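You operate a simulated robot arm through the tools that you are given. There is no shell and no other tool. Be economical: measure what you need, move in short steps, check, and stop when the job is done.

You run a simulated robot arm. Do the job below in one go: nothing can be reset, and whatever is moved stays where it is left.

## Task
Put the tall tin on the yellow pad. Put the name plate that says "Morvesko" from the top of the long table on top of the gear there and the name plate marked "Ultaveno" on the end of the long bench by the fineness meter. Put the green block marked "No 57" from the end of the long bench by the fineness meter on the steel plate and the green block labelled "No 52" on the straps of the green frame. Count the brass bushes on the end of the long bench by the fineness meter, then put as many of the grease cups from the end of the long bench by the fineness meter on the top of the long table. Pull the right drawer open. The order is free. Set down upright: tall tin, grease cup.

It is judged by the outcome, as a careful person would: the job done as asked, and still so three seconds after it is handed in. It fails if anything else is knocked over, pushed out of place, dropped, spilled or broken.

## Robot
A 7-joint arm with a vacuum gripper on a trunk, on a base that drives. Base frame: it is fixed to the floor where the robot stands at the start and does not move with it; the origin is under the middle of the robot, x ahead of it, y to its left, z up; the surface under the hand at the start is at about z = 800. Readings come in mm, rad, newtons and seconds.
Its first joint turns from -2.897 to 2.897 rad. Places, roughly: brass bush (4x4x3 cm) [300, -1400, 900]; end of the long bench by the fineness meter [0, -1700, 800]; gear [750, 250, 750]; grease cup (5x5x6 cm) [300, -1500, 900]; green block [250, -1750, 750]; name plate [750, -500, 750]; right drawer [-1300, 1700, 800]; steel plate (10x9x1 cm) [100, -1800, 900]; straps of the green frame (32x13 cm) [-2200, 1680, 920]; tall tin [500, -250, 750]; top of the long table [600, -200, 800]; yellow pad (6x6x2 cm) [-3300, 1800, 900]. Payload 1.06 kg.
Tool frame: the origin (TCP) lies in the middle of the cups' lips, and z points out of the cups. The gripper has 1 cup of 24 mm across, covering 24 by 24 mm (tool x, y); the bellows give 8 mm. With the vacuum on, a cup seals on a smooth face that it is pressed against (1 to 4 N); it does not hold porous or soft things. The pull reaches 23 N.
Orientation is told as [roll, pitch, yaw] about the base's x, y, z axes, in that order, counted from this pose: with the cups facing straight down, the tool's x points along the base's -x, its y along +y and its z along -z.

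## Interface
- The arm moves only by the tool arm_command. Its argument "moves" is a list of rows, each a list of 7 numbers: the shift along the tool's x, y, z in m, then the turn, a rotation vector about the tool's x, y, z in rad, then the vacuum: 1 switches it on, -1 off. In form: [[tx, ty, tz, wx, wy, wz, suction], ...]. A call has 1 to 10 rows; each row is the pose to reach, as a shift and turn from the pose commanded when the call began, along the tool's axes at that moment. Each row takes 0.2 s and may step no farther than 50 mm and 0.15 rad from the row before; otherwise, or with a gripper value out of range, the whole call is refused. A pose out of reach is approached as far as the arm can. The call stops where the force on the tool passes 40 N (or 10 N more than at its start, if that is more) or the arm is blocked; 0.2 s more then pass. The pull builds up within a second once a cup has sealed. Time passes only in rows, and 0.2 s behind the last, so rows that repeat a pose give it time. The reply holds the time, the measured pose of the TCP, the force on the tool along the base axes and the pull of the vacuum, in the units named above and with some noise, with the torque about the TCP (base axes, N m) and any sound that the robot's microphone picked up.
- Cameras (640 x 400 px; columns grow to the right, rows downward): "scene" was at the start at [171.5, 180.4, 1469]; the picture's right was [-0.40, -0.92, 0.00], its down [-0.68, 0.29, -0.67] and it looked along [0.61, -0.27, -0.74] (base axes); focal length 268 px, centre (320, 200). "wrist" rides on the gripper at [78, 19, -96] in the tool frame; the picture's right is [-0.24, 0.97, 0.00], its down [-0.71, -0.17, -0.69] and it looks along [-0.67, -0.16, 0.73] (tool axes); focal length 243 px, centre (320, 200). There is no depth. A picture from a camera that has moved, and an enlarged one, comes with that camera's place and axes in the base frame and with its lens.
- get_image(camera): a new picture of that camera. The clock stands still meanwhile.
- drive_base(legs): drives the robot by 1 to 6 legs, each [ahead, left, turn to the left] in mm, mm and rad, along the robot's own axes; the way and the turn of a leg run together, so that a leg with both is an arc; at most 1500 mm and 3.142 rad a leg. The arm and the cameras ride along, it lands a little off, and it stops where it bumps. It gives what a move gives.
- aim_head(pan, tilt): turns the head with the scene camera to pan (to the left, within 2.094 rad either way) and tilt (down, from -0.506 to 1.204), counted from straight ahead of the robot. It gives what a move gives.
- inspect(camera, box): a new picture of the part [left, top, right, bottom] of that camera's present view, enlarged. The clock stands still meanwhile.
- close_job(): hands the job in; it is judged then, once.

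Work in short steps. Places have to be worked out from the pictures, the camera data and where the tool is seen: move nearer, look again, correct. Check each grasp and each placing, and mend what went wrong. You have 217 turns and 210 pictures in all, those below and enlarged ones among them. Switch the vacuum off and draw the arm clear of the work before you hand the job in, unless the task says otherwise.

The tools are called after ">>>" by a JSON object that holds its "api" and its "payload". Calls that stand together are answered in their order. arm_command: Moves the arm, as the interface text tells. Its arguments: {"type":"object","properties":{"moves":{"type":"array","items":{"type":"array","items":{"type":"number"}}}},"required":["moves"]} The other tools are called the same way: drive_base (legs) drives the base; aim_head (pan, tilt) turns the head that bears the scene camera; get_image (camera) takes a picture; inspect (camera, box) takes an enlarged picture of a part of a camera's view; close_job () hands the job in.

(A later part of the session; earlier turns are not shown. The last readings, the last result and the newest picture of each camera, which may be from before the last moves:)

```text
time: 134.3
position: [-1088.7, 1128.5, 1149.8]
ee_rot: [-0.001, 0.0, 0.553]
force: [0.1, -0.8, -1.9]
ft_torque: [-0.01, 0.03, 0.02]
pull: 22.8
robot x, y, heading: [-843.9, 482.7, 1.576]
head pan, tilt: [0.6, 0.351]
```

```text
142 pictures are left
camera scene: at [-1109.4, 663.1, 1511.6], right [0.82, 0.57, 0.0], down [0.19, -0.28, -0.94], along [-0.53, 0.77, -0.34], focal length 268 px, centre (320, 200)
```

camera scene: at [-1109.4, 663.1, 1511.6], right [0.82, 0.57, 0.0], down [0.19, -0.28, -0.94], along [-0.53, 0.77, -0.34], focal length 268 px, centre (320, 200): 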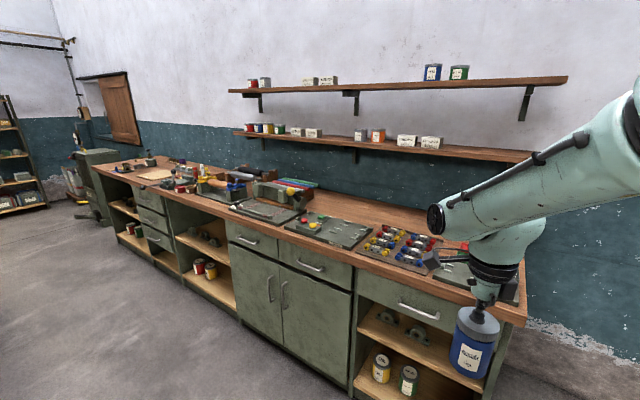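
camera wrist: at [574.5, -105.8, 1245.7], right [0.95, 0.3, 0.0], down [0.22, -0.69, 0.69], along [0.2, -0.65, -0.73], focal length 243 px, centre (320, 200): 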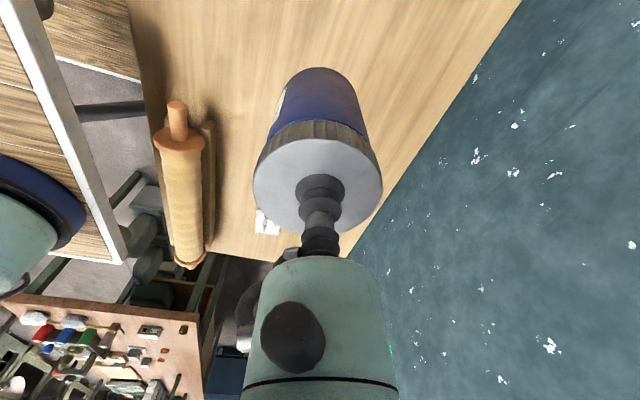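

The cabinet is clear: right drawer handle near (-1274,1600,726), green frame mid-counter, pad at the far left. I drive left along the clear floor toward x≈-3200.

>>> {"api": "drive_base", "payload": {"legs": [[0, 1200, 0], [0, 950, 0]]}}

>>> {"api": "aim_head", "payload": {"pan": 0.1, "tilt": 0.5}}

>>> {"api": "get_image", "payload": {"camera": "scene"}}

```text
time: 143.2
position: [-2827.5, 1118.4, 1148.5]
ee_rot: [-0.001, 0.0, 0.653]
force: [0.5, -0.4, -1.2]
ft_torque: [-0.01, -0.02, 0.01]
pull: 23.0
robot x, y, heading: [-2519.0, 505.8, 1.678]
head pan, tilt: [0.6, 0.351]
stopped in leg 2: the robot was blocked; the commanded pose is now the measured one
```

```text
time: 144.1
position: [-2828.9, 1119.1, 1149.3]
ee_rot: [0.001, 0.0, 0.651]
force: [0.2, -0.5, -1.6]
ft_torque: [0.0, 0.0, 0.0]
pull: 22.9
robot x, y, heading: [-2521.1, 501.5, 1.671]
head pan, tilt: [0.099, 0.499]
```

```text
141 pictures are left
camera scene: at [-2759.5, 671.8, 1498.0], right [0.98, 0.2, 0.0], down [0.1, -0.47, -0.88], along [-0.18, 0.86, -0.48], focal length 268 px, centre (320, 200)
```

scene: 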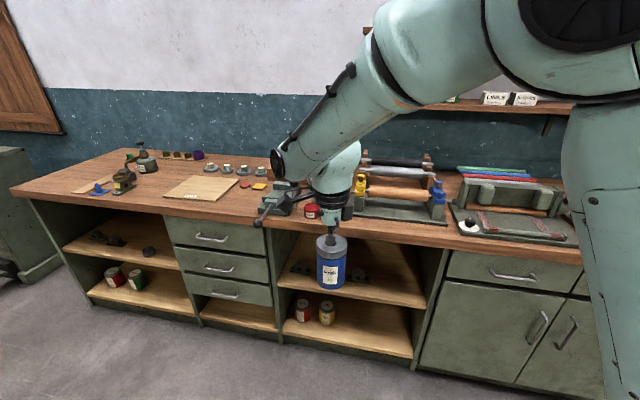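

I bumped something on the left and the heading is twisted by 0.1. I look left and behind to see what it is.

>>> {"api": "aim_head", "payload": {"pan": 1.5, "tilt": 0.8}}

>>> {"api": "get_image", "payload": {"camera": "scene"}}

>>> {"api": "aim_head", "payload": {"pan": 2.09, "tilt": 0.4}}

>>> {"api": "get_image", "payload": {"camera": "scene"}}

```text
time: 145.6
position: [-2826.8, 1118.4, 1150.3]
ee_rot: [0.001, 0.0, 0.651]
force: [0.1, -0.7, -1.0]
ft_torque: [0.04, 0.02, 0.02]
pull: 22.2
robot x, y, heading: [-2520.4, 503.6, 1.68]
head pan, tilt: [1.499, 0.799]
```

```text
140 pictures are left
camera scene: at [-2821.9, 580.3, 1472.0], right [-0.03, 1.0, 0.0], down [0.72, 0.02, -0.7], along [-0.7, -0.02, -0.72], focal length 268 px, centre (320, 200)
```

scene: 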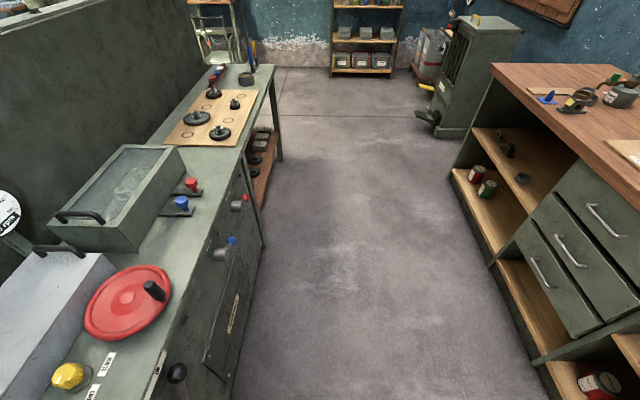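

```text
time: 146.6
position: [-2828.9, 1119.8, 1148.8]
ee_rot: [0.0, 0.0, 0.65]
force: [0.6, -0.3, -1.6]
ft_torque: [-0.01, -0.02, -0.02]
pull: 23.2
robot x, y, heading: [-2523.1, 501.3, 1.671]
head pan, tilt: [2.089, 0.4]
```

```text
139 pictures are left
camera scene: at [-2816.6, 528.9, 1507.1], right [-0.58, 0.81, 0.0], down [0.32, 0.23, -0.92], along [-0.75, -0.53, -0.39], focal length 268 px, centre (320, 200)
```

scene: 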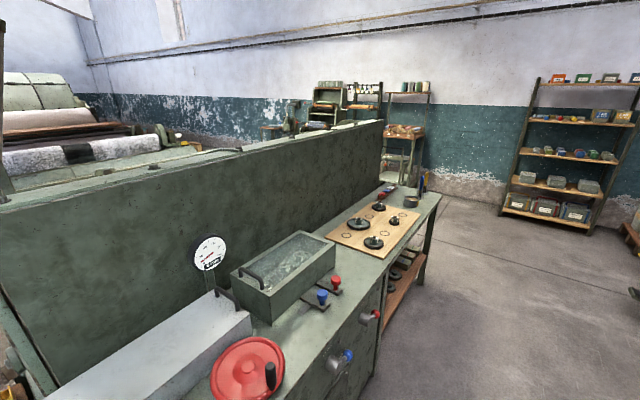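

A counter with its front at y≈315 lies behind on the left, and my rear touched its end; nothing looks disturbed. I raise the tin, move right to free myself, straighten, then move forward to y≈930.

>>> {"api": "arm_command", "payload": {"moves": [[0, 0, -0.04, 0, 0, 0, 1], [0, 0, -0.08, 0, 0, 0, 1], [0, 0, -0.08, 0, 0, 0, 1]]}}

>>> {"api": "drive_base", "payload": {"legs": [[0, -150, 0], [0, 0, -0.105], [420, 0, 0]]}}

>>> {"api": "aim_head", "payload": {"pan": 1.3, "tilt": 0.7}}

>>> {"api": "get_image", "payload": {"camera": "scene"}}

```text
time: 147.4
position: [-2828.4, 1119.7, 1229.8]
ee_rot: [0.0, 0.0, 0.651]
force: [-0.2, 0.0, -0.6]
ft_torque: [-0.01, 0.02, -0.01]
pull: 23.2
robot x, y, heading: [-2524.6, 501.1, 1.669]
head pan, tilt: [2.089, 0.4]
```

```text
time: 151.5
position: [-2609.8, 1583.9, 1229.5]
ee_rot: [-0.001, 0.0, 0.544]
force: [-0.6, -0.2, -1.9]
ft_torque: [0.02, -0.03, -0.02]
pull: 22.9
robot x, y, heading: [-2369.5, 942.4, 1.565]
head pan, tilt: [2.089, 0.4]
```

```text
time: 152.7
position: [-2609.7, 1584.3, 1229.9]
ee_rot: [-0.001, -0.001, 0.546]
force: [-0.3, -0.9, -1.1]
ft_torque: [0.0, 0.01, -0.01]
pull: 23.0
robot x, y, heading: [-2368.6, 938.8, 1.571]
head pan, tilt: [1.3, 0.7]
```

```text
138 pictures are left
camera scene: at [-2661.4, 1065.0, 1480.3], right [0.27, 0.96, 0.0], down [0.62, -0.17, -0.77], along [-0.74, 0.21, -0.64], focal length 268 px, centre (320, 200)
```

scene: 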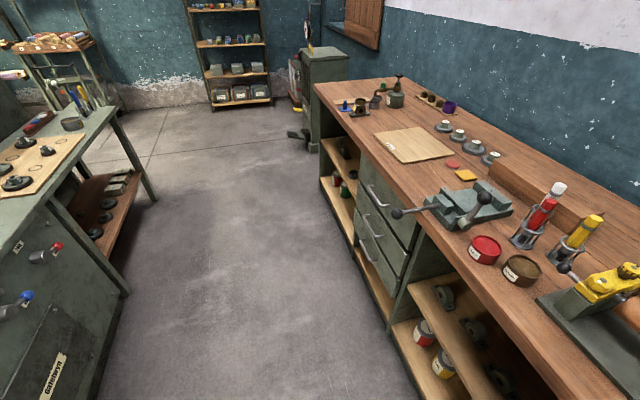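

The yellow pad is near (-3345,1850) beside a vise. I drive left 830 mm with the arm high.

>>> {"api": "drive_base", "payload": {"legs": [[0, 830, 0]]}}

>>> {"api": "aim_head", "payload": {"pan": 0.0, "tilt": 0.8}}

>>> {"api": "get_image", "payload": {"camera": "scene"}}

>>> {"api": "get_image", "payload": {"camera": "wrist"}}

```text
time: 157.1
position: [-3450.0, 1584.3, 1228.9]
ee_rot: [0.0, 0.0, 0.551]
force: [0.0, 0.7, -1.6]
ft_torque: [-0.01, 0.02, 0.01]
pull: 23.1
robot x, y, heading: [-3200.7, 941.9, 1.572]
head pan, tilt: [1.3, 0.7]
```

```text
time: 158.6
position: [-3449.8, 1583.4, 1229.7]
ee_rot: [0.0, -0.001, 0.551]
force: [1.0, -0.2, -1.2]
ft_torque: [-0.03, 0.01, 0.0]
pull: 22.4
robot x, y, heading: [-3206.4, 938.1, 1.574]
head pan, tilt: [0.0, 0.799]
```

```text
137 pictures are left
camera scene: at [-3417.1, 1122.1, 1472.0], right [1.0, 0.0, 0.0], down [0.0, -0.72, -0.7], along [0.0, 0.7, -0.72], focal length 268 px, centre (320, 200)
```

scene: 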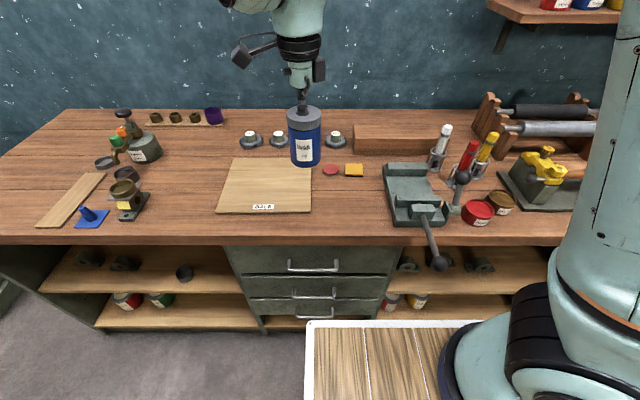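

```text
136 pictures are left
camera wrist: at [-3527.5, 1559.8, 1324.9], right [-0.31, 0.95, 0.0], down [0.69, 0.23, 0.69], along [0.65, 0.21, -0.73], focal length 243 px, centre (320, 200)
```

wrist: 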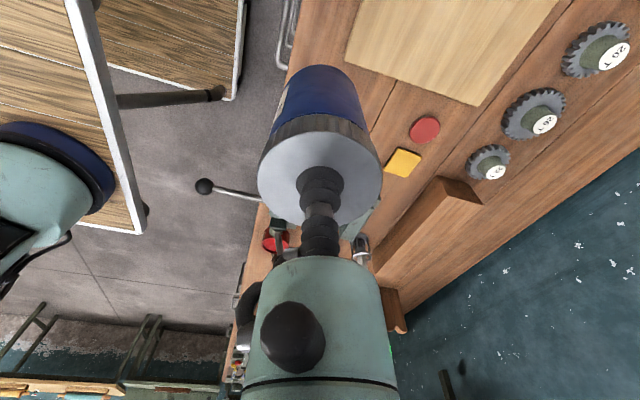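

Triangulation puts the yellow pad top at about (-3304,1815,902). I bring the tin over it, staying high.

>>> {"api": "arm_command", "payload": {"moves": [[-0.041, 0.02, 0, 0, 0, 0, 1], [-0.082, 0.04, 0, 0, 0, 0, 1], [-0.123, 0.06, 0, 0, 0, 0, 1], [-0.164, 0.08, 0, 0, 0, 0, 1], [-0.205, 0.1, 0, 0, 0, 0, 1], [-0.2453, 0.1204, 0, 0, 0, 0, 1], [-0.2453, 0.1204, 0.045, 0, 0, 0, 1], [-0.2453, 0.1204, 0.09, 0, 0, 0, 1], [-0.2453, 0.1204, 0.13, 0, 0, 0, 1], [-0.2453, 0.1204, 0.13, 0, 0, 0, 1]]}}

>>> {"api": "get_image", "payload": {"camera": "scene"}}

>>> {"api": "get_image", "payload": {"camera": "wrist"}}

```text
time: 160.8
position: [-3303.5, 1816.8, 1099.5]
ee_rot: [0.001, 0.0, 0.55]
force: [-0.5, -0.1, -1.3]
ft_torque: [0.01, 0.03, -0.02]
pull: 22.7
robot x, y, heading: [-3204.3, 943.4, 1.567]
head pan, tilt: [0.0, 0.799]
```

```text
135 pictures are left
camera scene: at [-3417.0, 1122.1, 1472.0], right [1.0, 0.0, 0.0], down [0.0, -0.72, -0.7], along [0.0, 0.7, -0.72], focal length 268 px, centre (320, 200)
```

scene: 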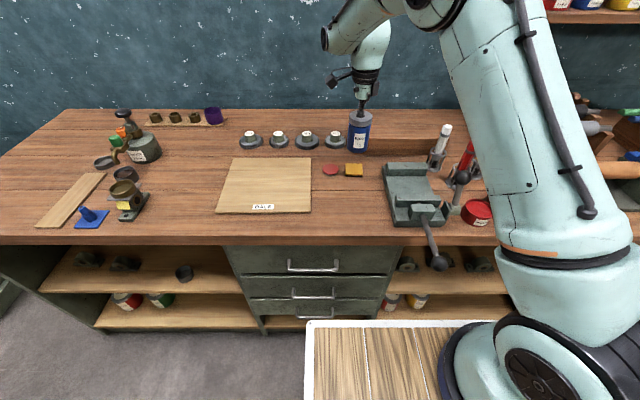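

```text
134 pictures are left
camera wrist: at [-3381.6, 1791.7, 1194.7], right [-0.31, 0.95, 0.0], down [0.69, 0.23, 0.69], along [0.65, 0.21, -0.73], focal length 243 px, centre (320, 200)
```

wrist: 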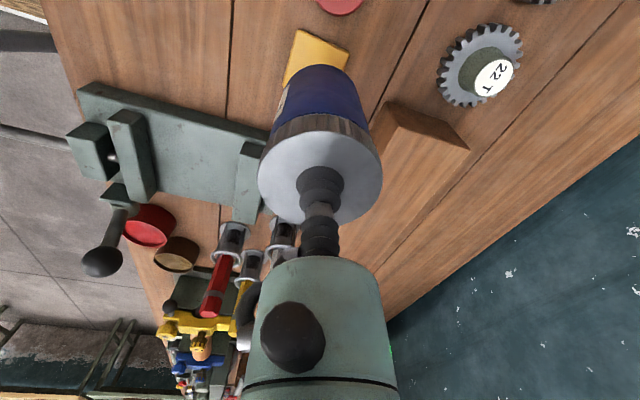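

I enlarge the scene view to fix the pad's exact corners.

>>> {"api": "inspect", "payload": {"camera": "scene", "box": [310, 100, 420, 190]}}

>>> {"api": "inspect", "payload": {"camera": "wrist", "box": [260, 0, 380, 120]}}

```text
4.44 times, centred on (365, 145) of scene
camera zoom: at [-3417.0, 1122.1, 1472.0], right [1.0, 0.0, 0.0], down [0.0, -0.72, -0.7], along [0.0, 0.7, -0.72], focal length 1189 px, centre (120, 444)
```

zoom: 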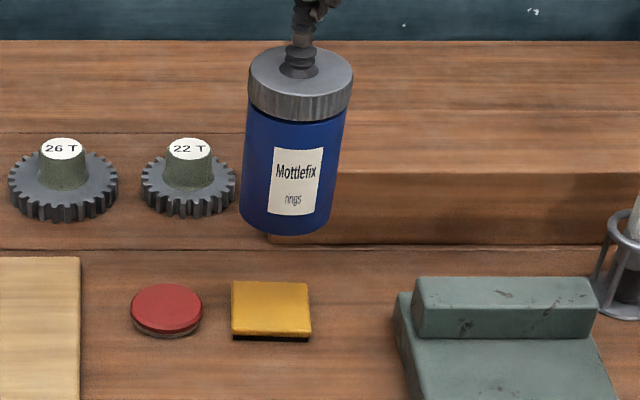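

```text
3.33 times, centred on (320, 60) of wrist
camera zoom: at [-3381.6, 1791.7, 1194.7], right [-0.31, 0.95, 0.0], down [0.69, 0.23, 0.69], along [0.65, 0.21, -0.73], focal length 809 px, centre (320, 667)
```

zoom: 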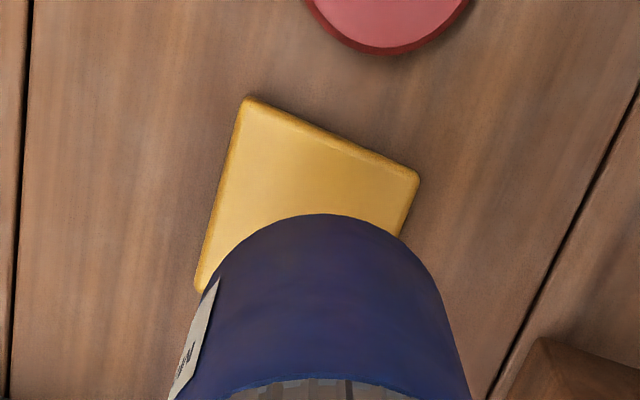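

My estimates of the pad's y spread from 1810 to 1828. I lower to about 20 mm above it and compare directly.

>>> {"api": "arm_command", "payload": {"moves": [[0, 0, 0.035, 0, 0, 0, 1], [0, 0, 0.06, 0, 0, 0, 1], [0, 0, 0.07, 0, 0, 0, 1], [0, 0, 0.07, 0, 0, 0, 1]]}}

>>> {"api": "inspect", "payload": {"camera": "scene", "box": [310, 100, 420, 190]}}

>>> {"api": "get_image", "payload": {"camera": "wrist"}}

```text
time: 161.8
position: [-3304.1, 1813.9, 1028.7]
ee_rot: [-0.001, -0.001, 0.553]
force: [0.3, -0.5, -1.5]
ft_torque: [0.02, 0.01, 0.01]
pull: 23.0
robot x, y, heading: [-3205.9, 937.8, 1.576]
head pan, tilt: [0.0, 0.799]
```

```text
4.44 times, centred on (365, 145) of scene
camera zoom: at [-3417.1, 1122.1, 1472.0], right [1.0, 0.0, 0.0], down [0.0, -0.72, -0.7], along [0.0, 0.7, -0.72], focal length 1189 px, centre (120, 444)
```

zoom: 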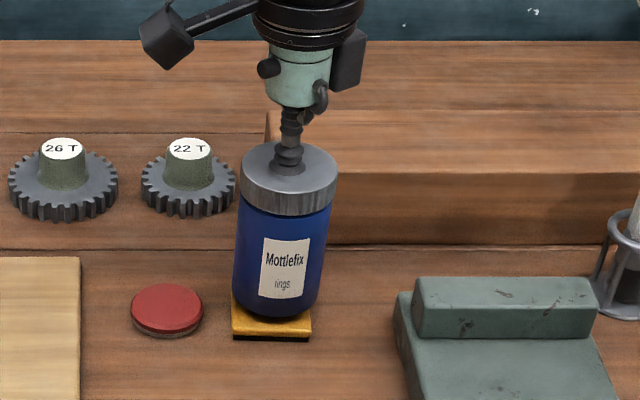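

```text
130 pictures are left
camera wrist: at [-3382.1, 1790.7, 1124.6], right [-0.31, 0.95, 0.0], down [0.69, 0.23, 0.69], along [0.65, 0.21, -0.73], focal length 243 px, centre (320, 200)
```

wrist: 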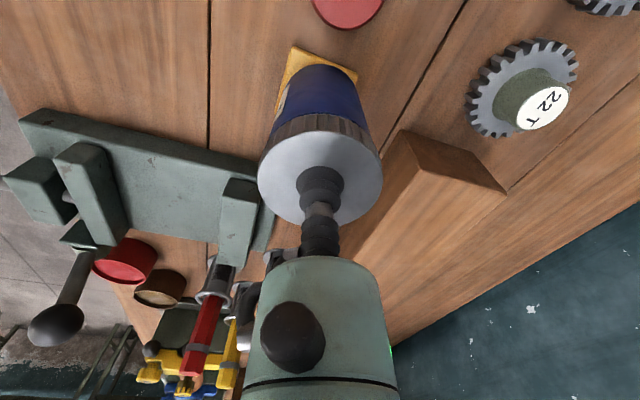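

The tin is aligned within a few mm, with the pad slightly to the left, so I shift 2 mm and lower in steps.

>>> {"api": "arm_command", "payload": {"moves": [[0.0017, 0.001, 0.006, 0, 0, 0, 1], [0.0017, 0.001, 0.012, 0, 0, 0, 1], [0.0017, 0.001, 0.016, 0, 0, 0, 1], [0.0017, 0.001, 0.016, 0, 0, 0, 1]]}}

>>> {"api": "inspect", "payload": {"camera": "scene", "box": [330, 130, 400, 190]}}

```text
time: 162.8
position: [-3307.0, 1815.3, 1014.1]
ee_rot: [0.004, -0.002, 0.551]
force: [-0.1, 1.5, 18.5]
ft_torque: [-0.03, -0.01, 0.0]
pull: 22.8
robot x, y, heading: [-3205.8, 936.7, 1.575]
head pan, tilt: [0.0, 0.799]
```

```text
6.67 times, centred on (365, 160) of scene
camera zoom: at [-3417.0, 1121.4, 1472.1], right [1.0, 0.0, 0.0], down [0.0, -0.72, -0.7], along [0.0, 0.7, -0.72], focal length 1784 px, centre (20, 467)
```

zoom: 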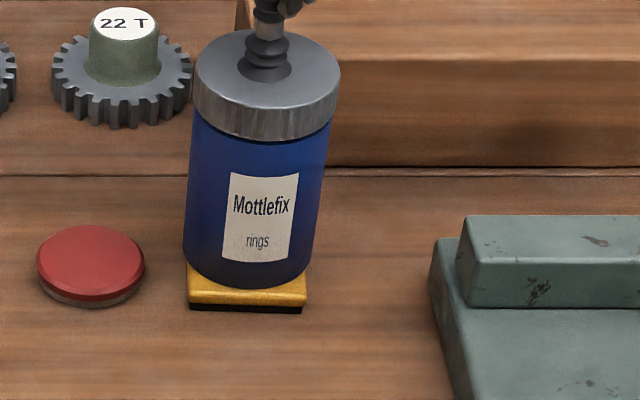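

It is on the pad, whose top is at z≈914, but about 8 mm too far back. I lift slightly, shift, and set down again.

>>> {"api": "arm_command", "payload": {"moves": [[0, 0, -0.004, 0, 0, 0, 1], [0, 0, -0.012, 0, 0, 0, 1], [0.004, -0.0068, -0.012, 0, 0, 0, 1], [0.004, -0.0068, -0.004, 0, 0, 0, 1], [0.004, -0.0068, -0.004, 0, 0, 0, 1]]}}

>>> {"api": "inspect", "payload": {"camera": "scene", "box": [330, 130, 400, 190]}}

```text
time: 164.0
position: [-3305.6, 1807.3, 1015.8]
ee_rot: [0.001, -0.001, 0.552]
force: [0.4, -0.3, -2.4]
ft_torque: [0.01, -0.02, -0.02]
pull: 23.0
robot x, y, heading: [-3203.5, 936.8, 1.575]
head pan, tilt: [0.0, 0.799]
```

```text
6.67 times, centred on (365, 160) of scene
camera zoom: at [-3417.1, 1122.1, 1472.0], right [1.0, 0.0, 0.0], down [0.0, -0.72, -0.7], along [0.0, 0.7, -0.72], focal length 1784 px, centre (20, 467)
```

zoom: 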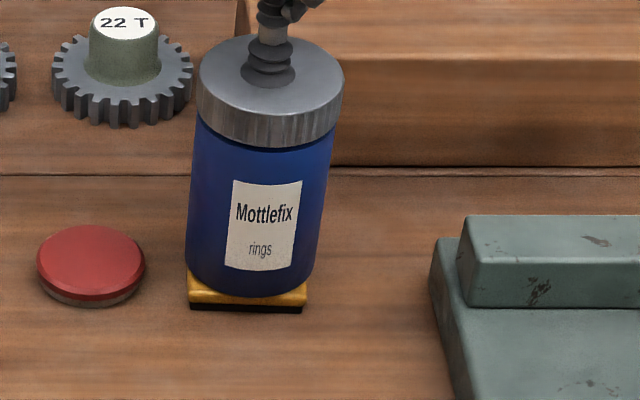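

Now it is well centred. I lower to contact.

>>> {"api": "arm_command", "payload": {"moves": [[0.0017, 0.001, 0.001, 0, 0, 0, 1], [0.0017, 0.001, 0.003, 0, 0, 0, 1], [0.0017, 0.001, 0.003, 0, 0, 0, 1]]}}

```text
time: 164.8
position: [-3308.9, 1808.2, 1013.6]
ee_rot: [0.003, 0.0, 0.551]
force: [-0.4, -0.7, 8.2]
ft_torque: [-0.02, -0.01, -0.02]
pull: 22.9
robot x, y, heading: [-3206.8, 934.1, 1.577]
head pan, tilt: [0.0, 0.799]
```

Contact at 8 N. I release and rise.

>>> {"api": "arm_command", "payload": {"moves": [[0, 0, 0, 0, 0, 0, -1], [0, 0, -0.001, 0, 0, 0, -1], [0, 0, -0.001, 0, 0, 0, -1], [0, 0, -0.001, 0, 0, 0, -1], [0, 0, -0.002, 0, 0, 0, -1], [0, 0, -0.01, 0, 0, 0, -1], [0, 0, -0.04, 0, 0, 0, -1], [0, 0, -0.09, 0, 0, 0, -1], [0, 0, -0.14, 0, 0, 0, -1], [0, 0, -0.19, 0, 0, 0, -1]]}}

>>> {"api": "inspect", "payload": {"camera": "scene", "box": [330, 110, 400, 190]}}

>>> {"api": "get_image", "payload": {"camera": "wrist"}}

```text
time: 167.0
position: [-3308.1, 1808.4, 1204.2]
ee_rot: [-0.003, 0.0, 0.552]
force: [1.3, 0.0, -0.7]
ft_torque: [0.01, 0.01, -0.01]
pull: 0.0
robot x, y, heading: [-3203.6, 939.3, 1.569]
head pan, tilt: [0.0, 0.799]
```

```text
5.00 times, centred on (365, 150) of scene
camera zoom: at [-3417.2, 1122.4, 1472.0], right [1.0, 0.0, 0.0], down [0.0, -0.72, -0.7], along [0.0, 0.7, -0.72], focal length 1338 px, centre (95, 450)
```

zoom: 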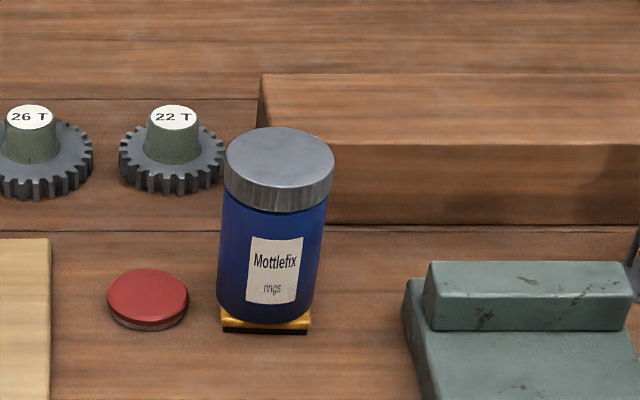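

```text
126 pictures are left
camera wrist: at [-3385.8, 1783.4, 1300.0], right [-0.31, 0.95, 0.0], down [0.69, 0.23, 0.69], along [0.65, 0.21, -0.73], focal length 243 px, centre (320, 200)
```

wrist: 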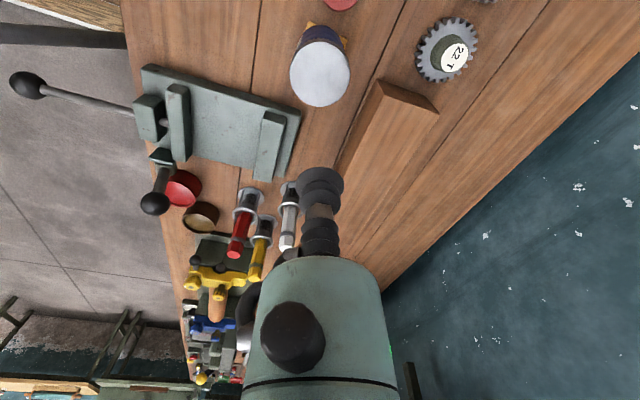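

The tin stands on the pad. I retract the arm, then drive right to face the right drawer.

>>> {"api": "arm_command", "payload": {"moves": [[0.022, -0.036, 0, 0, 0, 0, -1], [0.044, -0.071, 0, 0, 0, 0, -1], [0.066, -0.107, 0, 0, 0, 0, -1], [0.088, -0.143, 0, 0, 0, 0, -1], [0.11, -0.178, 0, 0, 0, 0, -1], [0.131, -0.213, 0, 0, 0, 0, -1], [0.131, -0.213, 0, 0, 0, 0, -1]]}}

>>> {"api": "drive_base", "payload": {"legs": [[0, -1000, 0], [0, -900, 0]]}}

>>> {"api": "aim_head", "payload": {"pan": -0.2, "tilt": 0.8}}

>>> {"api": "get_image", "payload": {"camera": "scene"}}

```text
time: 168.6
position: [-3308.2, 1556.1, 1205.0]
ee_rot: [0.0, 0.001, 0.553]
force: [-0.4, -0.4, 0.2]
ft_torque: [0.0, 0.02, 0.02]
pull: 0.0
robot x, y, heading: [-3204.6, 939.7, 1.574]
head pan, tilt: [0.0, 0.799]
```

```text
time: 178.1
position: [-1414.2, 1572.8, 1206.2]
ee_rot: [0.0, 0.001, 0.562]
force: [0.1, -0.7, 0.1]
ft_torque: [0.01, -0.02, -0.03]
pull: 0.1
robot x, y, heading: [-1303.9, 957.7, 1.583]
head pan, tilt: [0.0, 0.799]
```

```text
time: 178.8
position: [-1412.8, 1572.5, 1204.7]
ee_rot: [0.001, 0.001, 0.563]
force: [0.6, 0.3, -0.5]
ft_torque: [-0.01, -0.01, 0.0]
pull: 0.0
robot x, y, heading: [-1305.7, 957.0, 1.589]
head pan, tilt: [-0.201, 0.799]
```

```text
125 pictures are left
camera scene: at [-1500.7, 1134.3, 1472.0], right [0.98, -0.19, 0.0], down [-0.13, -0.7, -0.7], along [0.13, 0.69, -0.72], focal length 268 px, centre (320, 200)
```

scene: 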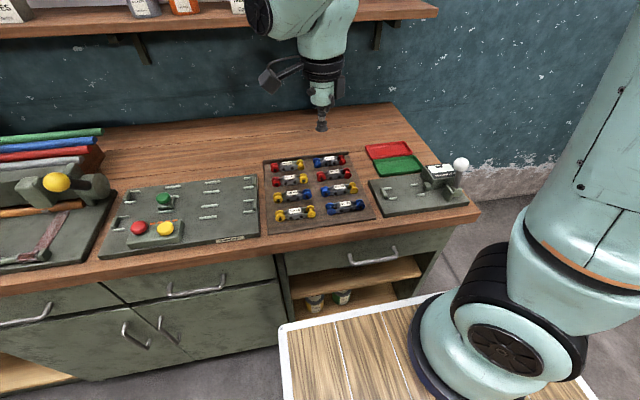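

The right drawer's handle is near (-1265,1544,769). I back off 250 mm, then swing the tool to point horizontally at the cabinet (about the base x axis).

>>> {"api": "drive_base", "payload": {"legs": [[-250, 0, 0]]}}

>>> {"api": "arm_command", "payload": {"moves": [[0, 0, 0, -0.1184, -0.0748, 0, -1], [0, 0, 0, -0.2369, -0.1495, 0, -1], [0, 0, 0, -0.3553, -0.2243, 0, -1], [0, 0, 0, -0.4738, -0.299, 0, -1], [0, 0, 0, -0.5922, -0.3738, 0, -1], [0, 0, 0, -0.7106, -0.4486, 0, -1], [0, 0, 0, -0.8291, -0.5233, 0, -1], [0, 0, 0, -0.9475, -0.5981, 0, -1], [0, 0, 0, -1.066, -0.6728, 0, -1], [0, 0, 0, -1.1844, -0.7476, 0, -1]]}}

>>> {"api": "get_image", "payload": {"camera": "scene"}}

>>> {"api": "get_image", "payload": {"camera": "wrist"}}

```text
time: 180.7
position: [-1410.0, 1319.9, 1204.8]
ee_rot: [0.001, 0.0, 0.561]
force: [0.0, 0.1, 0.0]
ft_torque: [0.0, 0.01, 0.02]
pull: 0.0
robot x, y, heading: [-1301.0, 703.2, 1.584]
head pan, tilt: [-0.201, 0.799]
```

```text
time: 182.5
position: [-1482.7, 1274.6, 1198.5]
ee_rot: [1.032, -0.448, 0.507]
force: [-0.8, 0.1, 0.1]
ft_torque: [0.03, 0.0, -0.03]
pull: 0.1
out of reach, approached as far as the arm can: row 5
robot x, y, heading: [-1300.1, 704.7, 1.586]
head pan, tilt: [-0.201, 0.799]
stopped in row 9: the arm was blocked; the commanded pose is now the measured one
```

```text
124 pictures are left
camera scene: at [-1566.5, 869.3, 1479.6], right [0.77, 0.64, 0.0], down [0.41, -0.5, -0.76], along [-0.48, 0.59, -0.65], focal length 268 px, centre (320, 200)
```

scene: 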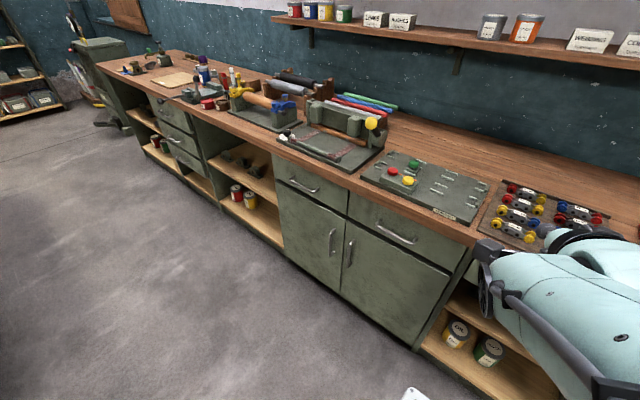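

```text
123 pictures are left
camera wrist: at [-1534.9, 1163.4, 1223.8], right [-0.37, 0.36, 0.85], down [0.81, -0.32, 0.49], along [0.46, 0.87, -0.17], focal length 243 px, centre (320, 200)
```

wrist: 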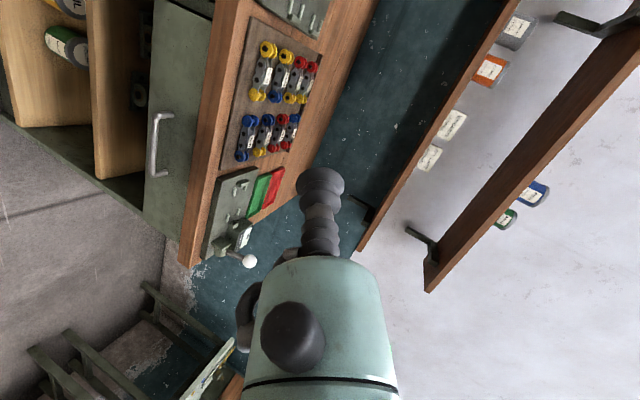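

The arm ran into its limits at this height, and the camera heading looks odd. I check with a null move and a fresh picture.

>>> {"api": "arm_command", "payload": {"moves": [[0, 0, -0.02, 0, 0, 0, -1], [0, 0, -0.02, 0, 0, 0, -1]]}}

>>> {"api": "aim_head", "payload": {"pan": -0.5, "tilt": 0.8}}

>>> {"api": "get_image", "payload": {"camera": "scene"}}

```text
time: 183.1
position: [-1474.8, 1258.4, 1206.0]
ee_rot: [1.029, -0.448, 0.498]
force: [0.0, 0.1, 0.1]
ft_torque: [0.0, 0.0, -0.02]
pull: 0.0
robot x, y, heading: [-1300.1, 707.9, 1.588]
head pan, tilt: [-0.201, 0.799]
```

```text
time: 183.9
position: [-1476.2, 1257.0, 1206.8]
ee_rot: [1.029, -0.448, 0.504]
force: [0.0, -0.7, -0.3]
ft_torque: [-0.02, 0.01, -0.05]
pull: 0.0
robot x, y, heading: [-1301.1, 701.2, 1.584]
head pan, tilt: [-0.499, 0.799]
```

```text
122 pictures are left
camera scene: at [-1557.9, 873.0, 1476.2], right [0.84, 0.55, 0.0], down [0.37, -0.57, -0.73], along [-0.4, 0.61, -0.68], focal length 268 px, centre (320, 200)
```

scene: 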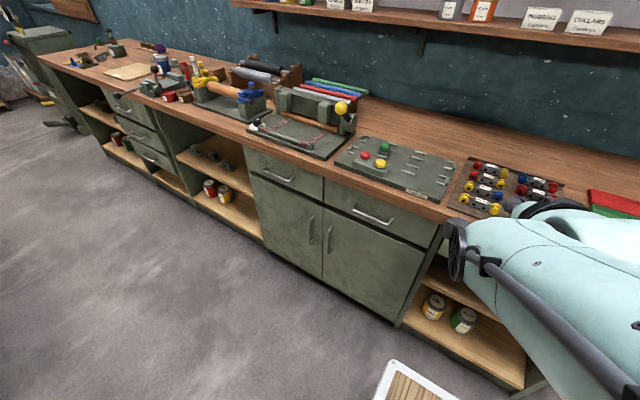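

The arm's link is pressing on the head. I move the tool away to the right, forward and down, toward (-1300,1350,950).

>>> {"api": "arm_command", "payload": {"moves": [[-0.01, -0.039, 0.0227, 0, 0, 0, -1], [-0.02, -0.078, 0.0453, 0, 0, 0, -1], [-0.03, -0.117, 0.068, 0, 0, 0, -1], [-0.039, -0.156, 0.0907, 0, 0, 0, -1], [-0.049, -0.195, 0.1134, 0, 0, 0, -1], [-0.059, -0.234, 0.136, 0, 0, 0, -1], [-0.0687, -0.2728, 0.1587, 0, 0, 0, -1], [-0.0687, -0.2728, 0.1587, 0, 0, 0, -1]]}}

>>> {"api": "get_image", "payload": {"camera": "scene"}}

>>> {"api": "get_image", "payload": {"camera": "wrist"}}

```text
time: 185.7
position: [-1289.7, 1396.3, 950.0]
ee_rot: [1.026, -0.473, 0.508]
force: [-2.8, -1.4, -0.3]
ft_torque: [0.07, -0.08, -0.22]
pull: 0.0
out of reach, approached as far as the arm can: row 1, 2, 3, 4, 5, 6, 7, 8
robot x, y, heading: [-1302.3, 705.8, 1.591]
head pan, tilt: [-0.499, 0.799]
```

```text
121 pictures are left
camera scene: at [-1474.6, 875.6, 1472.0], right [0.88, -0.47, 0.0], down [-0.33, -0.63, -0.7], along [0.33, 0.62, -0.72], focal length 268 px, centre (320, 200)
```

scene: 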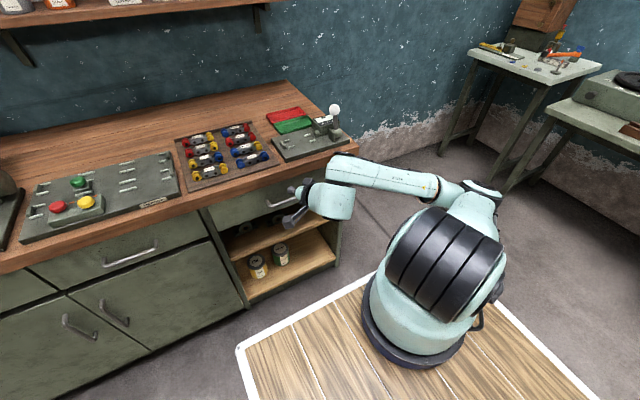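

```text
120 pictures are left
camera wrist: at [-1343.0, 1284.7, 971.1], right [-0.39, 0.36, 0.85], down [0.8, -0.33, 0.51], along [0.46, 0.87, -0.15], focal length 243 px, centre (320, 200)
```

wrist: 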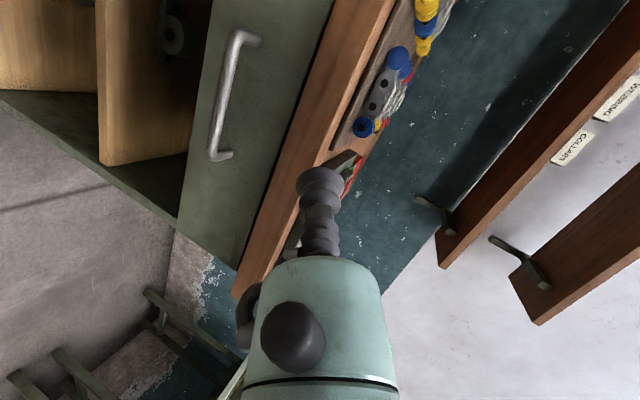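

Clear of the head now. The handle spans x -1329..-1188 at z≈775, so I'll aim the cup at the flat front just below its centre, (-1258, ~1580, 730). I finish turning the tool level and move in front of it.

>>> {"api": "arm_command", "payload": {"moves": [[0.0018, -0.0257, 0.0337, -0.0455, -0.0763, 0, -1], [0.0036, -0.0513, 0.0675, -0.091, -0.1527, 0, -1], [0.0054, -0.077, 0.1012, -0.1365, -0.229, 0, -1], [0.0072, -0.1026, 0.1349, -0.182, -0.3053, 0, -1], [0.009, -0.1283, 0.1687, -0.2275, -0.3817, 0, -1], [0.0108, -0.1539, 0.2024, -0.273, -0.458, 0, -1], [0.0108, -0.1539, 0.2024, -0.273, -0.458, 0, -1]]}}

>>> {"api": "get_image", "payload": {"camera": "scene"}}

>>> {"api": "get_image", "payload": {"camera": "wrist"}}

```text
time: 187.3
position: [-1263.1, 1520.8, 729.2]
ee_rot: [1.565, -0.574, -0.003]
force: [0.1, -0.7, -0.2]
ft_torque: [0.01, -0.01, 0.02]
pull: 0.1
robot x, y, heading: [-1302.2, 703.8, 1.585]
head pan, tilt: [-0.499, 0.799]
```

```text
119 pictures are left
camera scene: at [-1474.6, 875.1, 1472.0], right [0.88, -0.47, 0.0], down [-0.33, -0.63, -0.7], along [0.33, 0.62, -0.72], focal length 268 px, centre (320, 200)
```

scene: 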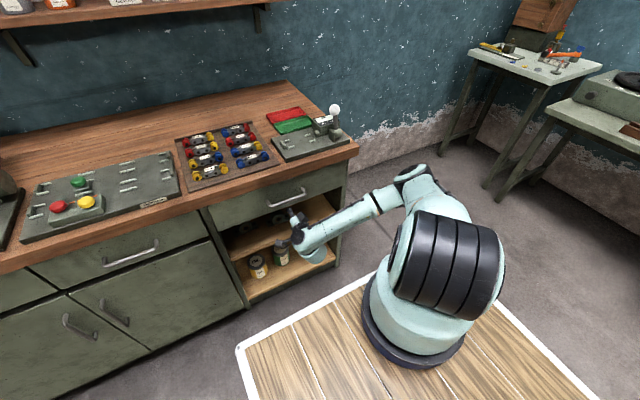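

```text
118 pictures are left
camera wrist: at [-1340.2, 1426.5, 702.9], right [-0.33, 0.01, 0.94], down [0.68, -0.69, 0.24], along [0.65, 0.73, 0.22], focal length 243 px, centre (320, 200)
```

wrist: 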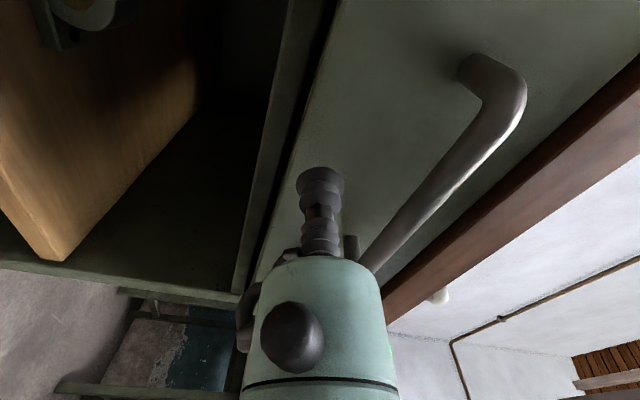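

The tool is level in front of the drawer. The front spans z≈719–840 with the bar at z≈793, so I raise to z≈752 and approach gently with vacuum.

>>> {"api": "arm_command", "payload": {"moves": [[-0.0167, 0.0165, 0, 0, 0, 0, 1], [-0.0167, 0.0165, 0.02, 0, 0, 0, 1], [-0.0167, 0.0165, 0.03, 0, 0, 0, 1], [-0.0167, 0.0165, 0.035, 0, 0, 0, 1], [-0.0167, 0.0165, 0.035, 0, 0, 0, 1]]}}

>>> {"api": "get_image", "payload": {"camera": "wrist"}}

```text
time: 188.5
position: [-1257.5, 1556.9, 751.7]
ee_rot: [1.566, -0.574, -0.003]
force: [4.4, -14.4, 2.6]
ft_torque: [-0.01, 0.24, 0.08]
pull: 22.9
robot x, y, heading: [-1295.9, 705.0, 1.588]
head pan, tilt: [-0.499, 0.799]
```

```text
117 pictures are left
camera wrist: at [-1334.5, 1461.6, 726.1], right [-0.33, 0.01, 0.94], down [0.68, -0.69, 0.24], along [0.65, 0.73, 0.22], focal length 243 px, centre (320, 200)
```

wrist: 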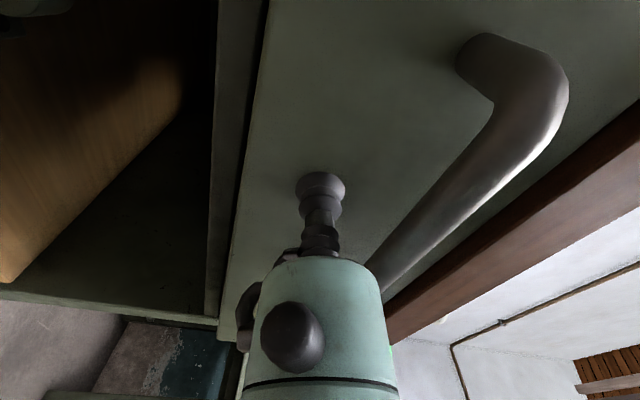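

Sealed on the drawer front. I pull back slowly.

>>> {"api": "arm_command", "payload": {"moves": [[0, 0, -0.01, 0, 0, 0, 1], [0, 0, -0.02, 0, 0, 0, 1], [0, 0, -0.03, 0, 0, 0, 1], [0, 0, -0.045, 0, 0, 0, 1], [0, 0, -0.06, 0, 0, 0, 1], [0, 0, -0.06, 0, 0, 0, 1]]}}

>>> {"api": "get_image", "payload": {"camera": "scene"}}

```text
time: 189.9
position: [-1257.2, 1495.9, 751.3]
ee_rot: [1.565, -0.573, -0.002]
force: [7.2, -0.7, 2.0]
ft_torque: [0.02, 0.1, 0.12]
pull: 23.4
robot x, y, heading: [-1298.2, 701.3, 1.586]
head pan, tilt: [-0.499, 0.799]
```

```text
116 pictures are left
camera scene: at [-1474.3, 875.0, 1472.1], right [0.88, -0.47, 0.0], down [-0.33, -0.63, -0.7], along [0.33, 0.62, -0.72], focal length 268 px, centre (320, 200)
```

scene: 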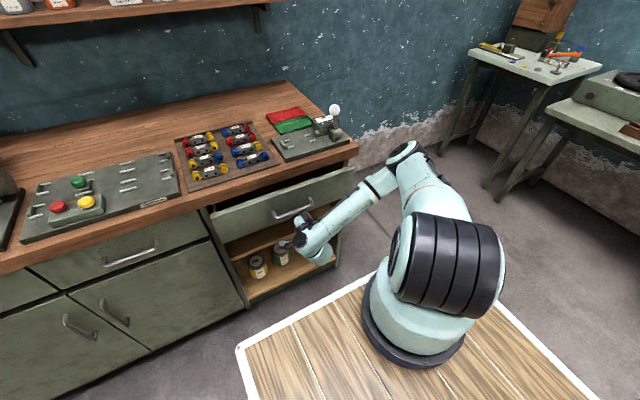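

It opens smoothly. I continue pulling with a 2 mm sideways relief.

>>> {"api": "arm_command", "payload": {"moves": [[-0.0017, -0.001, -0.01, 0, 0, 0, 1], [-0.0017, -0.001, -0.025, 0, 0, 0, 1], [-0.0017, -0.001, -0.04, 0, 0, 0, 1], [-0.0017, -0.001, -0.055, 0, 0, 0, 1], [-0.0017, -0.001, -0.07, 0, 0, 0, 1], [-0.0017, -0.001, -0.07, 0, 0, 0, 1]]}}

```text
time: 191.3
position: [-1256.7, 1425.3, 751.0]
ee_rot: [1.562, -0.573, -0.002]
force: [-9.1, -0.7, -3.2]
ft_torque: [0.03, -0.12, 0.01]
pull: 22.3
robot x, y, heading: [-1305.5, 703.3, 1.582]
head pan, tilt: [-0.499, 0.799]
```

About 130 mm open. I pull the rest with the base for another 120 mm.

>>> {"api": "arm_command", "payload": {"moves": [[0.0009, 0.0005, 0, 0, 0, 0, 1], [0.0009, 0.0005, 0, 0, 0, 0, 1]]}}

>>> {"api": "drive_base", "payload": {"legs": [[-120, 0, 0]]}}

>>> {"api": "get_image", "payload": {"camera": "scene"}}

```text
time: 191.9
position: [-1257.7, 1426.3, 751.9]
ee_rot: [1.565, -0.575, -0.002]
force: [-3.4, -1.5, -3.9]
ft_torque: [0.07, 0.19, 0.03]
pull: 22.8
robot x, y, heading: [-1303.3, 705.8, 1.586]
head pan, tilt: [-0.499, 0.799]
```

```text
time: 193.1
position: [-1256.8, 1307.0, 752.8]
ee_rot: [1.565, -0.573, -0.002]
force: [-7.6, 1.2, -1.3]
ft_torque: [0.03, -0.05, -0.07]
pull: 22.7
robot x, y, heading: [-1295.7, 580.5, 1.582]
head pan, tilt: [-0.499, 0.799]
```

```text
115 pictures are left
camera scene: at [-1473.3, 756.0, 1472.0], right [0.88, -0.47, 0.0], down [-0.33, -0.63, -0.7], along [0.33, 0.62, -0.72], focal length 268 px, centre (320, 200)
```

scene: 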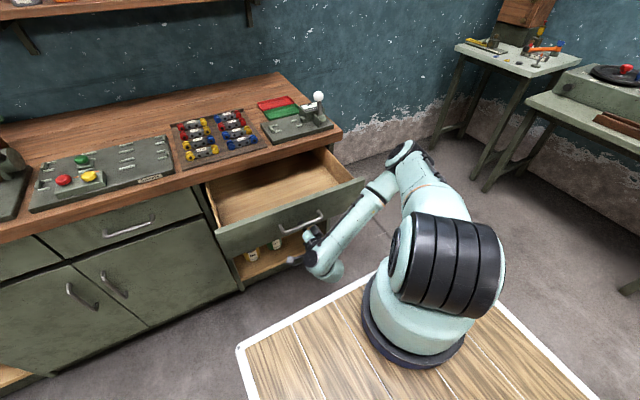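

The drawer is open by about 250 mm. I release and back the base away.

>>> {"api": "arm_command", "payload": {"moves": [[0, 0, 0, 0, 0, 0, -1], [0, 0, 0, 0, 0, 0, -1], [0, 0, 0, 0, 0, 0, -1], [0, 0, 0, 0, 0, 0, -1], [0, 0, -0.005, 0, 0, 0, -1]]}}

>>> {"api": "drive_base", "payload": {"legs": [[-350, 0, 0]]}}

>>> {"api": "get_image", "payload": {"camera": "scene"}}

```text
time: 194.3
position: [-1255.5, 1303.9, 752.2]
ee_rot: [1.565, -0.573, -0.003]
force: [-0.4, -0.3, -0.1]
ft_torque: [-0.02, 0.01, 0.0]
pull: 0.0
robot x, y, heading: [-1299.4, 590.9, 1.589]
head pan, tilt: [-0.499, 0.799]
```

```text
time: 196.6
position: [-1250.2, 948.1, 751.8]
ee_rot: [1.565, -0.574, -0.003]
force: [-0.1, -0.2, -0.5]
ft_torque: [-0.01, 0.01, -0.01]
pull: 0.1
robot x, y, heading: [-1292.5, 230.7, 1.581]
head pan, tilt: [-0.499, 0.799]
```

```text
114 pictures are left
camera scene: at [-1468.0, 402.8, 1472.0], right [0.88, -0.47, 0.0], down [-0.34, -0.63, -0.7], along [0.33, 0.62, -0.72], focal length 268 px, centre (320, 200)
```

scene: 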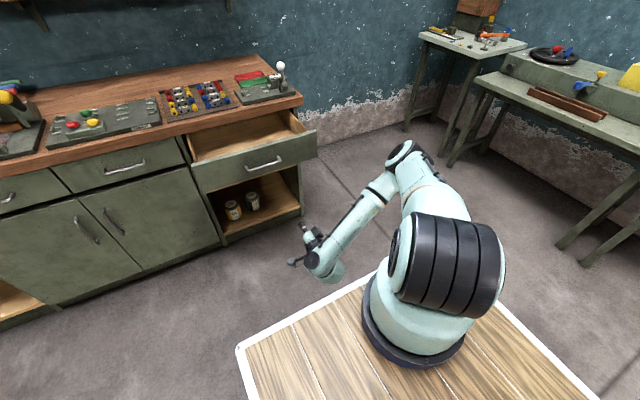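

The drawer stays open. I swing the tool back to point down while raising it.

>>> {"api": "arm_command", "payload": {"moves": [[-0.0163, 0.0251, 0.005, 0.1253, 0.0806, 0, -1], [-0.0326, 0.0502, 0.01, 0.2506, 0.1611, 0, -1], [-0.0489, 0.0753, 0.015, 0.3759, 0.2417, 0, -1], [-0.0652, 0.1004, 0.02, 0.5012, 0.3222, 0, -1], [-0.0815, 0.1255, 0.025, 0.6265, 0.4028, 0, -1], [-0.0978, 0.1506, 0.03, 0.7518, 0.4833, 0, -1], [-0.1141, 0.1757, 0.035, 0.8771, 0.5639, 0, -1], [-0.1304, 0.2008, 0.04, 1.0024, 0.6444, 0, -1], [-0.1467, 0.2259, 0.045, 1.1277, 0.725, 0, -1], [-0.163, 0.251, 0.05, 1.253, 0.8055, 0, -1]]}}

>>> {"api": "get_image", "payload": {"camera": "scene"}}

```text
time: 198.8
position: [-1249.1, 1000.5, 1052.1]
ee_rot: [0.065, -0.042, 0.564]
force: [-0.2, -0.7, -0.3]
ft_torque: [0.03, 0.03, 0.0]
pull: 0.1
robot x, y, heading: [-1295.4, 232.1, 1.583]
head pan, tilt: [-0.499, 0.799]
```

```text
113 pictures are left
camera scene: at [-1468.1, 402.6, 1472.0], right [0.88, -0.47, 0.0], down [-0.34, -0.63, -0.7], along [0.33, 0.62, -0.72], focal length 268 px, centre (320, 200)
```

scene: 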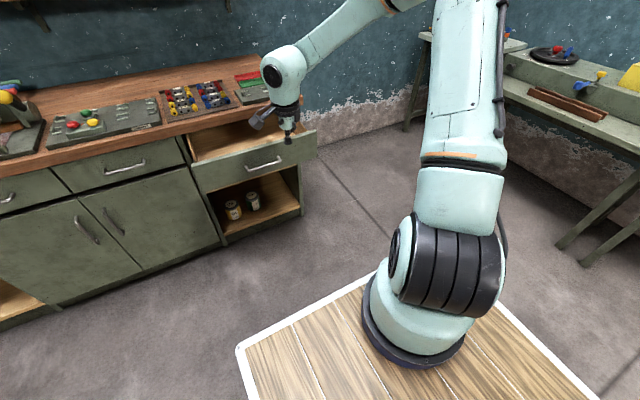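

I level the residual tilt, then turn and drive back to the bench for block No 52.

>>> {"api": "arm_command", "payload": {"moves": [[0, 0, -0.03, 0.0654, 0.0414, 0, -1], [0, 0, -0.05, 0.0654, 0.0414, 0, -1], [0, 0, -0.05, 0.0654, 0.0414, 0, -1]]}}

>>> {"api": "drive_base", "payload": {"legs": [[0, 0, -1.583], [0, -1500, 0], [0, -400, 0], [600, 0, 0]]}}

>>> {"api": "aim_head", "payload": {"pan": -0.3, "tilt": 0.8}}

>>> {"api": "get_image", "payload": {"camera": "scene"}}

>>> {"api": "get_image", "payload": {"camera": "wrist"}}

```text
time: 199.6
position: [-1248.7, 997.1, 1100.5]
ee_rot: [-0.001, -0.002, 0.564]
force: [0.2, 0.1, -0.3]
ft_torque: [0.0, -0.02, -0.02]
pull: 0.0
robot x, y, heading: [-1291.3, 230.8, 1.58]
head pan, tilt: [-0.499, 0.799]
```

```text
time: 215.9
position: [81.3, -1712.5, 1101.0]
ee_rot: [-0.001, -0.003, -1.009]
force: [-0.2, -0.4, -0.1]
ft_torque: [0.0, -0.02, 0.0]
pull: 0.0
robot x, y, heading: [-680.4, -1664.5, 0.007]
head pan, tilt: [-0.499, 0.799]
```

```text
time: 216.7
position: [84.1, -1712.5, 1101.3]
ee_rot: [-0.001, -0.003, -1.011]
force: [0.2, -0.6, -0.9]
ft_torque: [0.01, 0.01, 0.02]
pull: 0.0
robot x, y, heading: [-679.6, -1665.3, 0.003]
head pan, tilt: [-0.3, 0.799]
```

```text
112 pictures are left
camera scene: at [-506.6, -1475.2, 1472.0], right [-0.29, -0.96, 0.0], down [-0.69, 0.21, -0.7], along [0.67, -0.2, -0.72], focal length 268 px, centre (320, 200)
```

scene: 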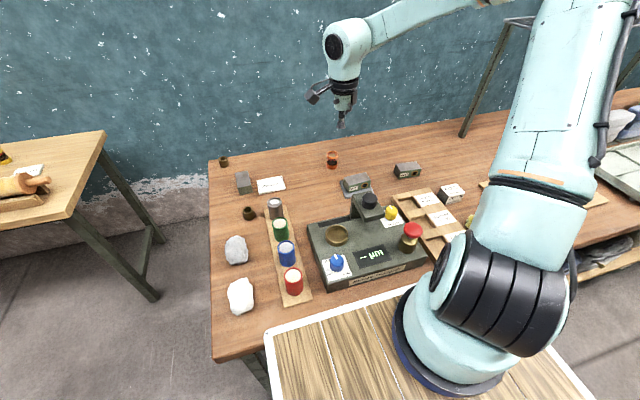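

```text
111 pictures are left
camera wrist: at [56.4, -1635.5, 1196.6], right [0.95, 0.32, 0.0], down [0.23, -0.69, 0.69], along [0.22, -0.65, -0.73], focal length 243 px, centre (320, 200)
```

wrist: 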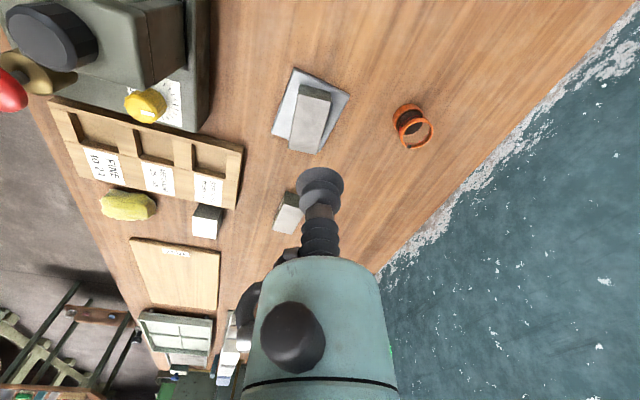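

I confirm the No 52 label.

>>> {"api": "inspect", "payload": {"camera": "scene", "box": [330, 140, 490, 240]}}

>>> {"api": "inspect", "payload": {"camera": "wrist", "box": [180, 180, 340, 280]}}

```text
4.00 times, centred on (410, 190) of scene
camera zoom: at [-506.6, -1475.2, 1472.0], right [-0.29, -0.96, 0.0], down [-0.69, 0.21, -0.7], along [0.67, -0.2, -0.72], focal length 1070 px, centre (-40, 240)
```

zoom: 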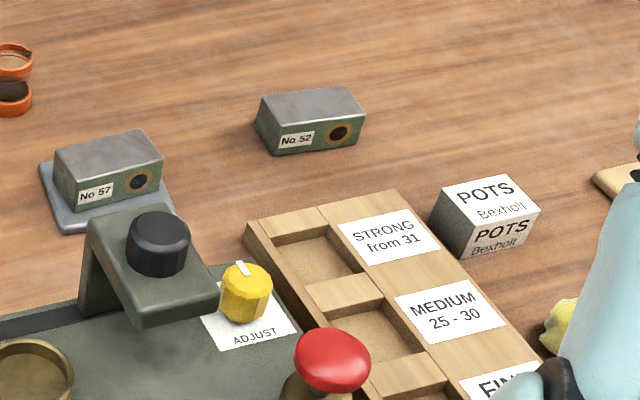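

```text
4.00 times, centred on (260, 230) of wrist
camera zoom: at [56.4, -1635.5, 1196.6], right [0.95, 0.32, 0.0], down [0.23, -0.69, 0.69], along [0.22, -0.65, -0.73], focal length 970 px, centre (560, 80)
```

zoom: 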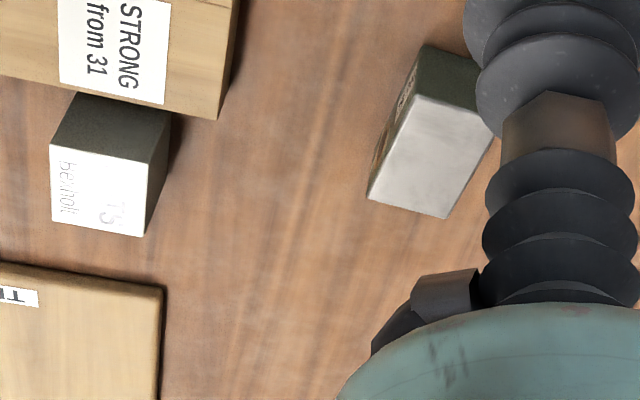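

Confirmed: No 52's top centre is at about (106,-1977). I move over it.

>>> {"api": "arm_command", "payload": {"moves": [[-0.04, -0.0204, 0, 0, 0, 0, -1], [-0.079, -0.041, 0, 0, 0, 0, -1], [-0.118, -0.061, 0, 0, 0, 0, -1], [-0.157, -0.081, 0, 0, 0, 0, -1], [-0.197, -0.102, 0, 0, 0, 0, -1], [-0.2357, -0.122, 0.01, 0, 0, 0, -1], [-0.2357, -0.122, 0.055, 0, 0, 0, -1], [-0.2357, -0.122, 0.1, 0, 0, 0, -1], [-0.2357, -0.122, 0.145, 0, 0, 0, -1], [-0.2357, -0.122, 0.16, 0, 0, 0, -1]]}}

>>> {"api": "get_image", "payload": {"camera": "wrist"}}

```text
time: 218.9
position: [104.7, -1978.3, 942.5]
ee_rot: [-0.002, -0.002, -1.011]
force: [0.5, -0.4, 0.0]
ft_torque: [-0.02, 0.0, 0.01]
pull: 0.0
robot x, y, heading: [-680.9, -1665.2, 0.006]
head pan, tilt: [-0.3, 0.799]
```

```text
108 pictures are left
camera wrist: at [78.8, -1900.6, 1036.8], right [0.95, 0.32, 0.0], down [0.23, -0.69, 0.69], along [0.22, -0.65, -0.73], focal length 243 px, centre (320, 200)
```

wrist: 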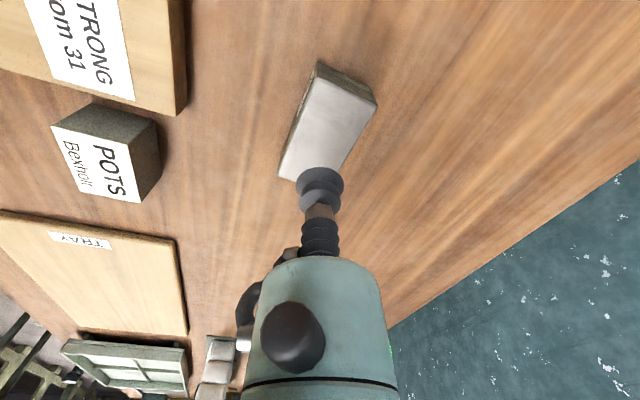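

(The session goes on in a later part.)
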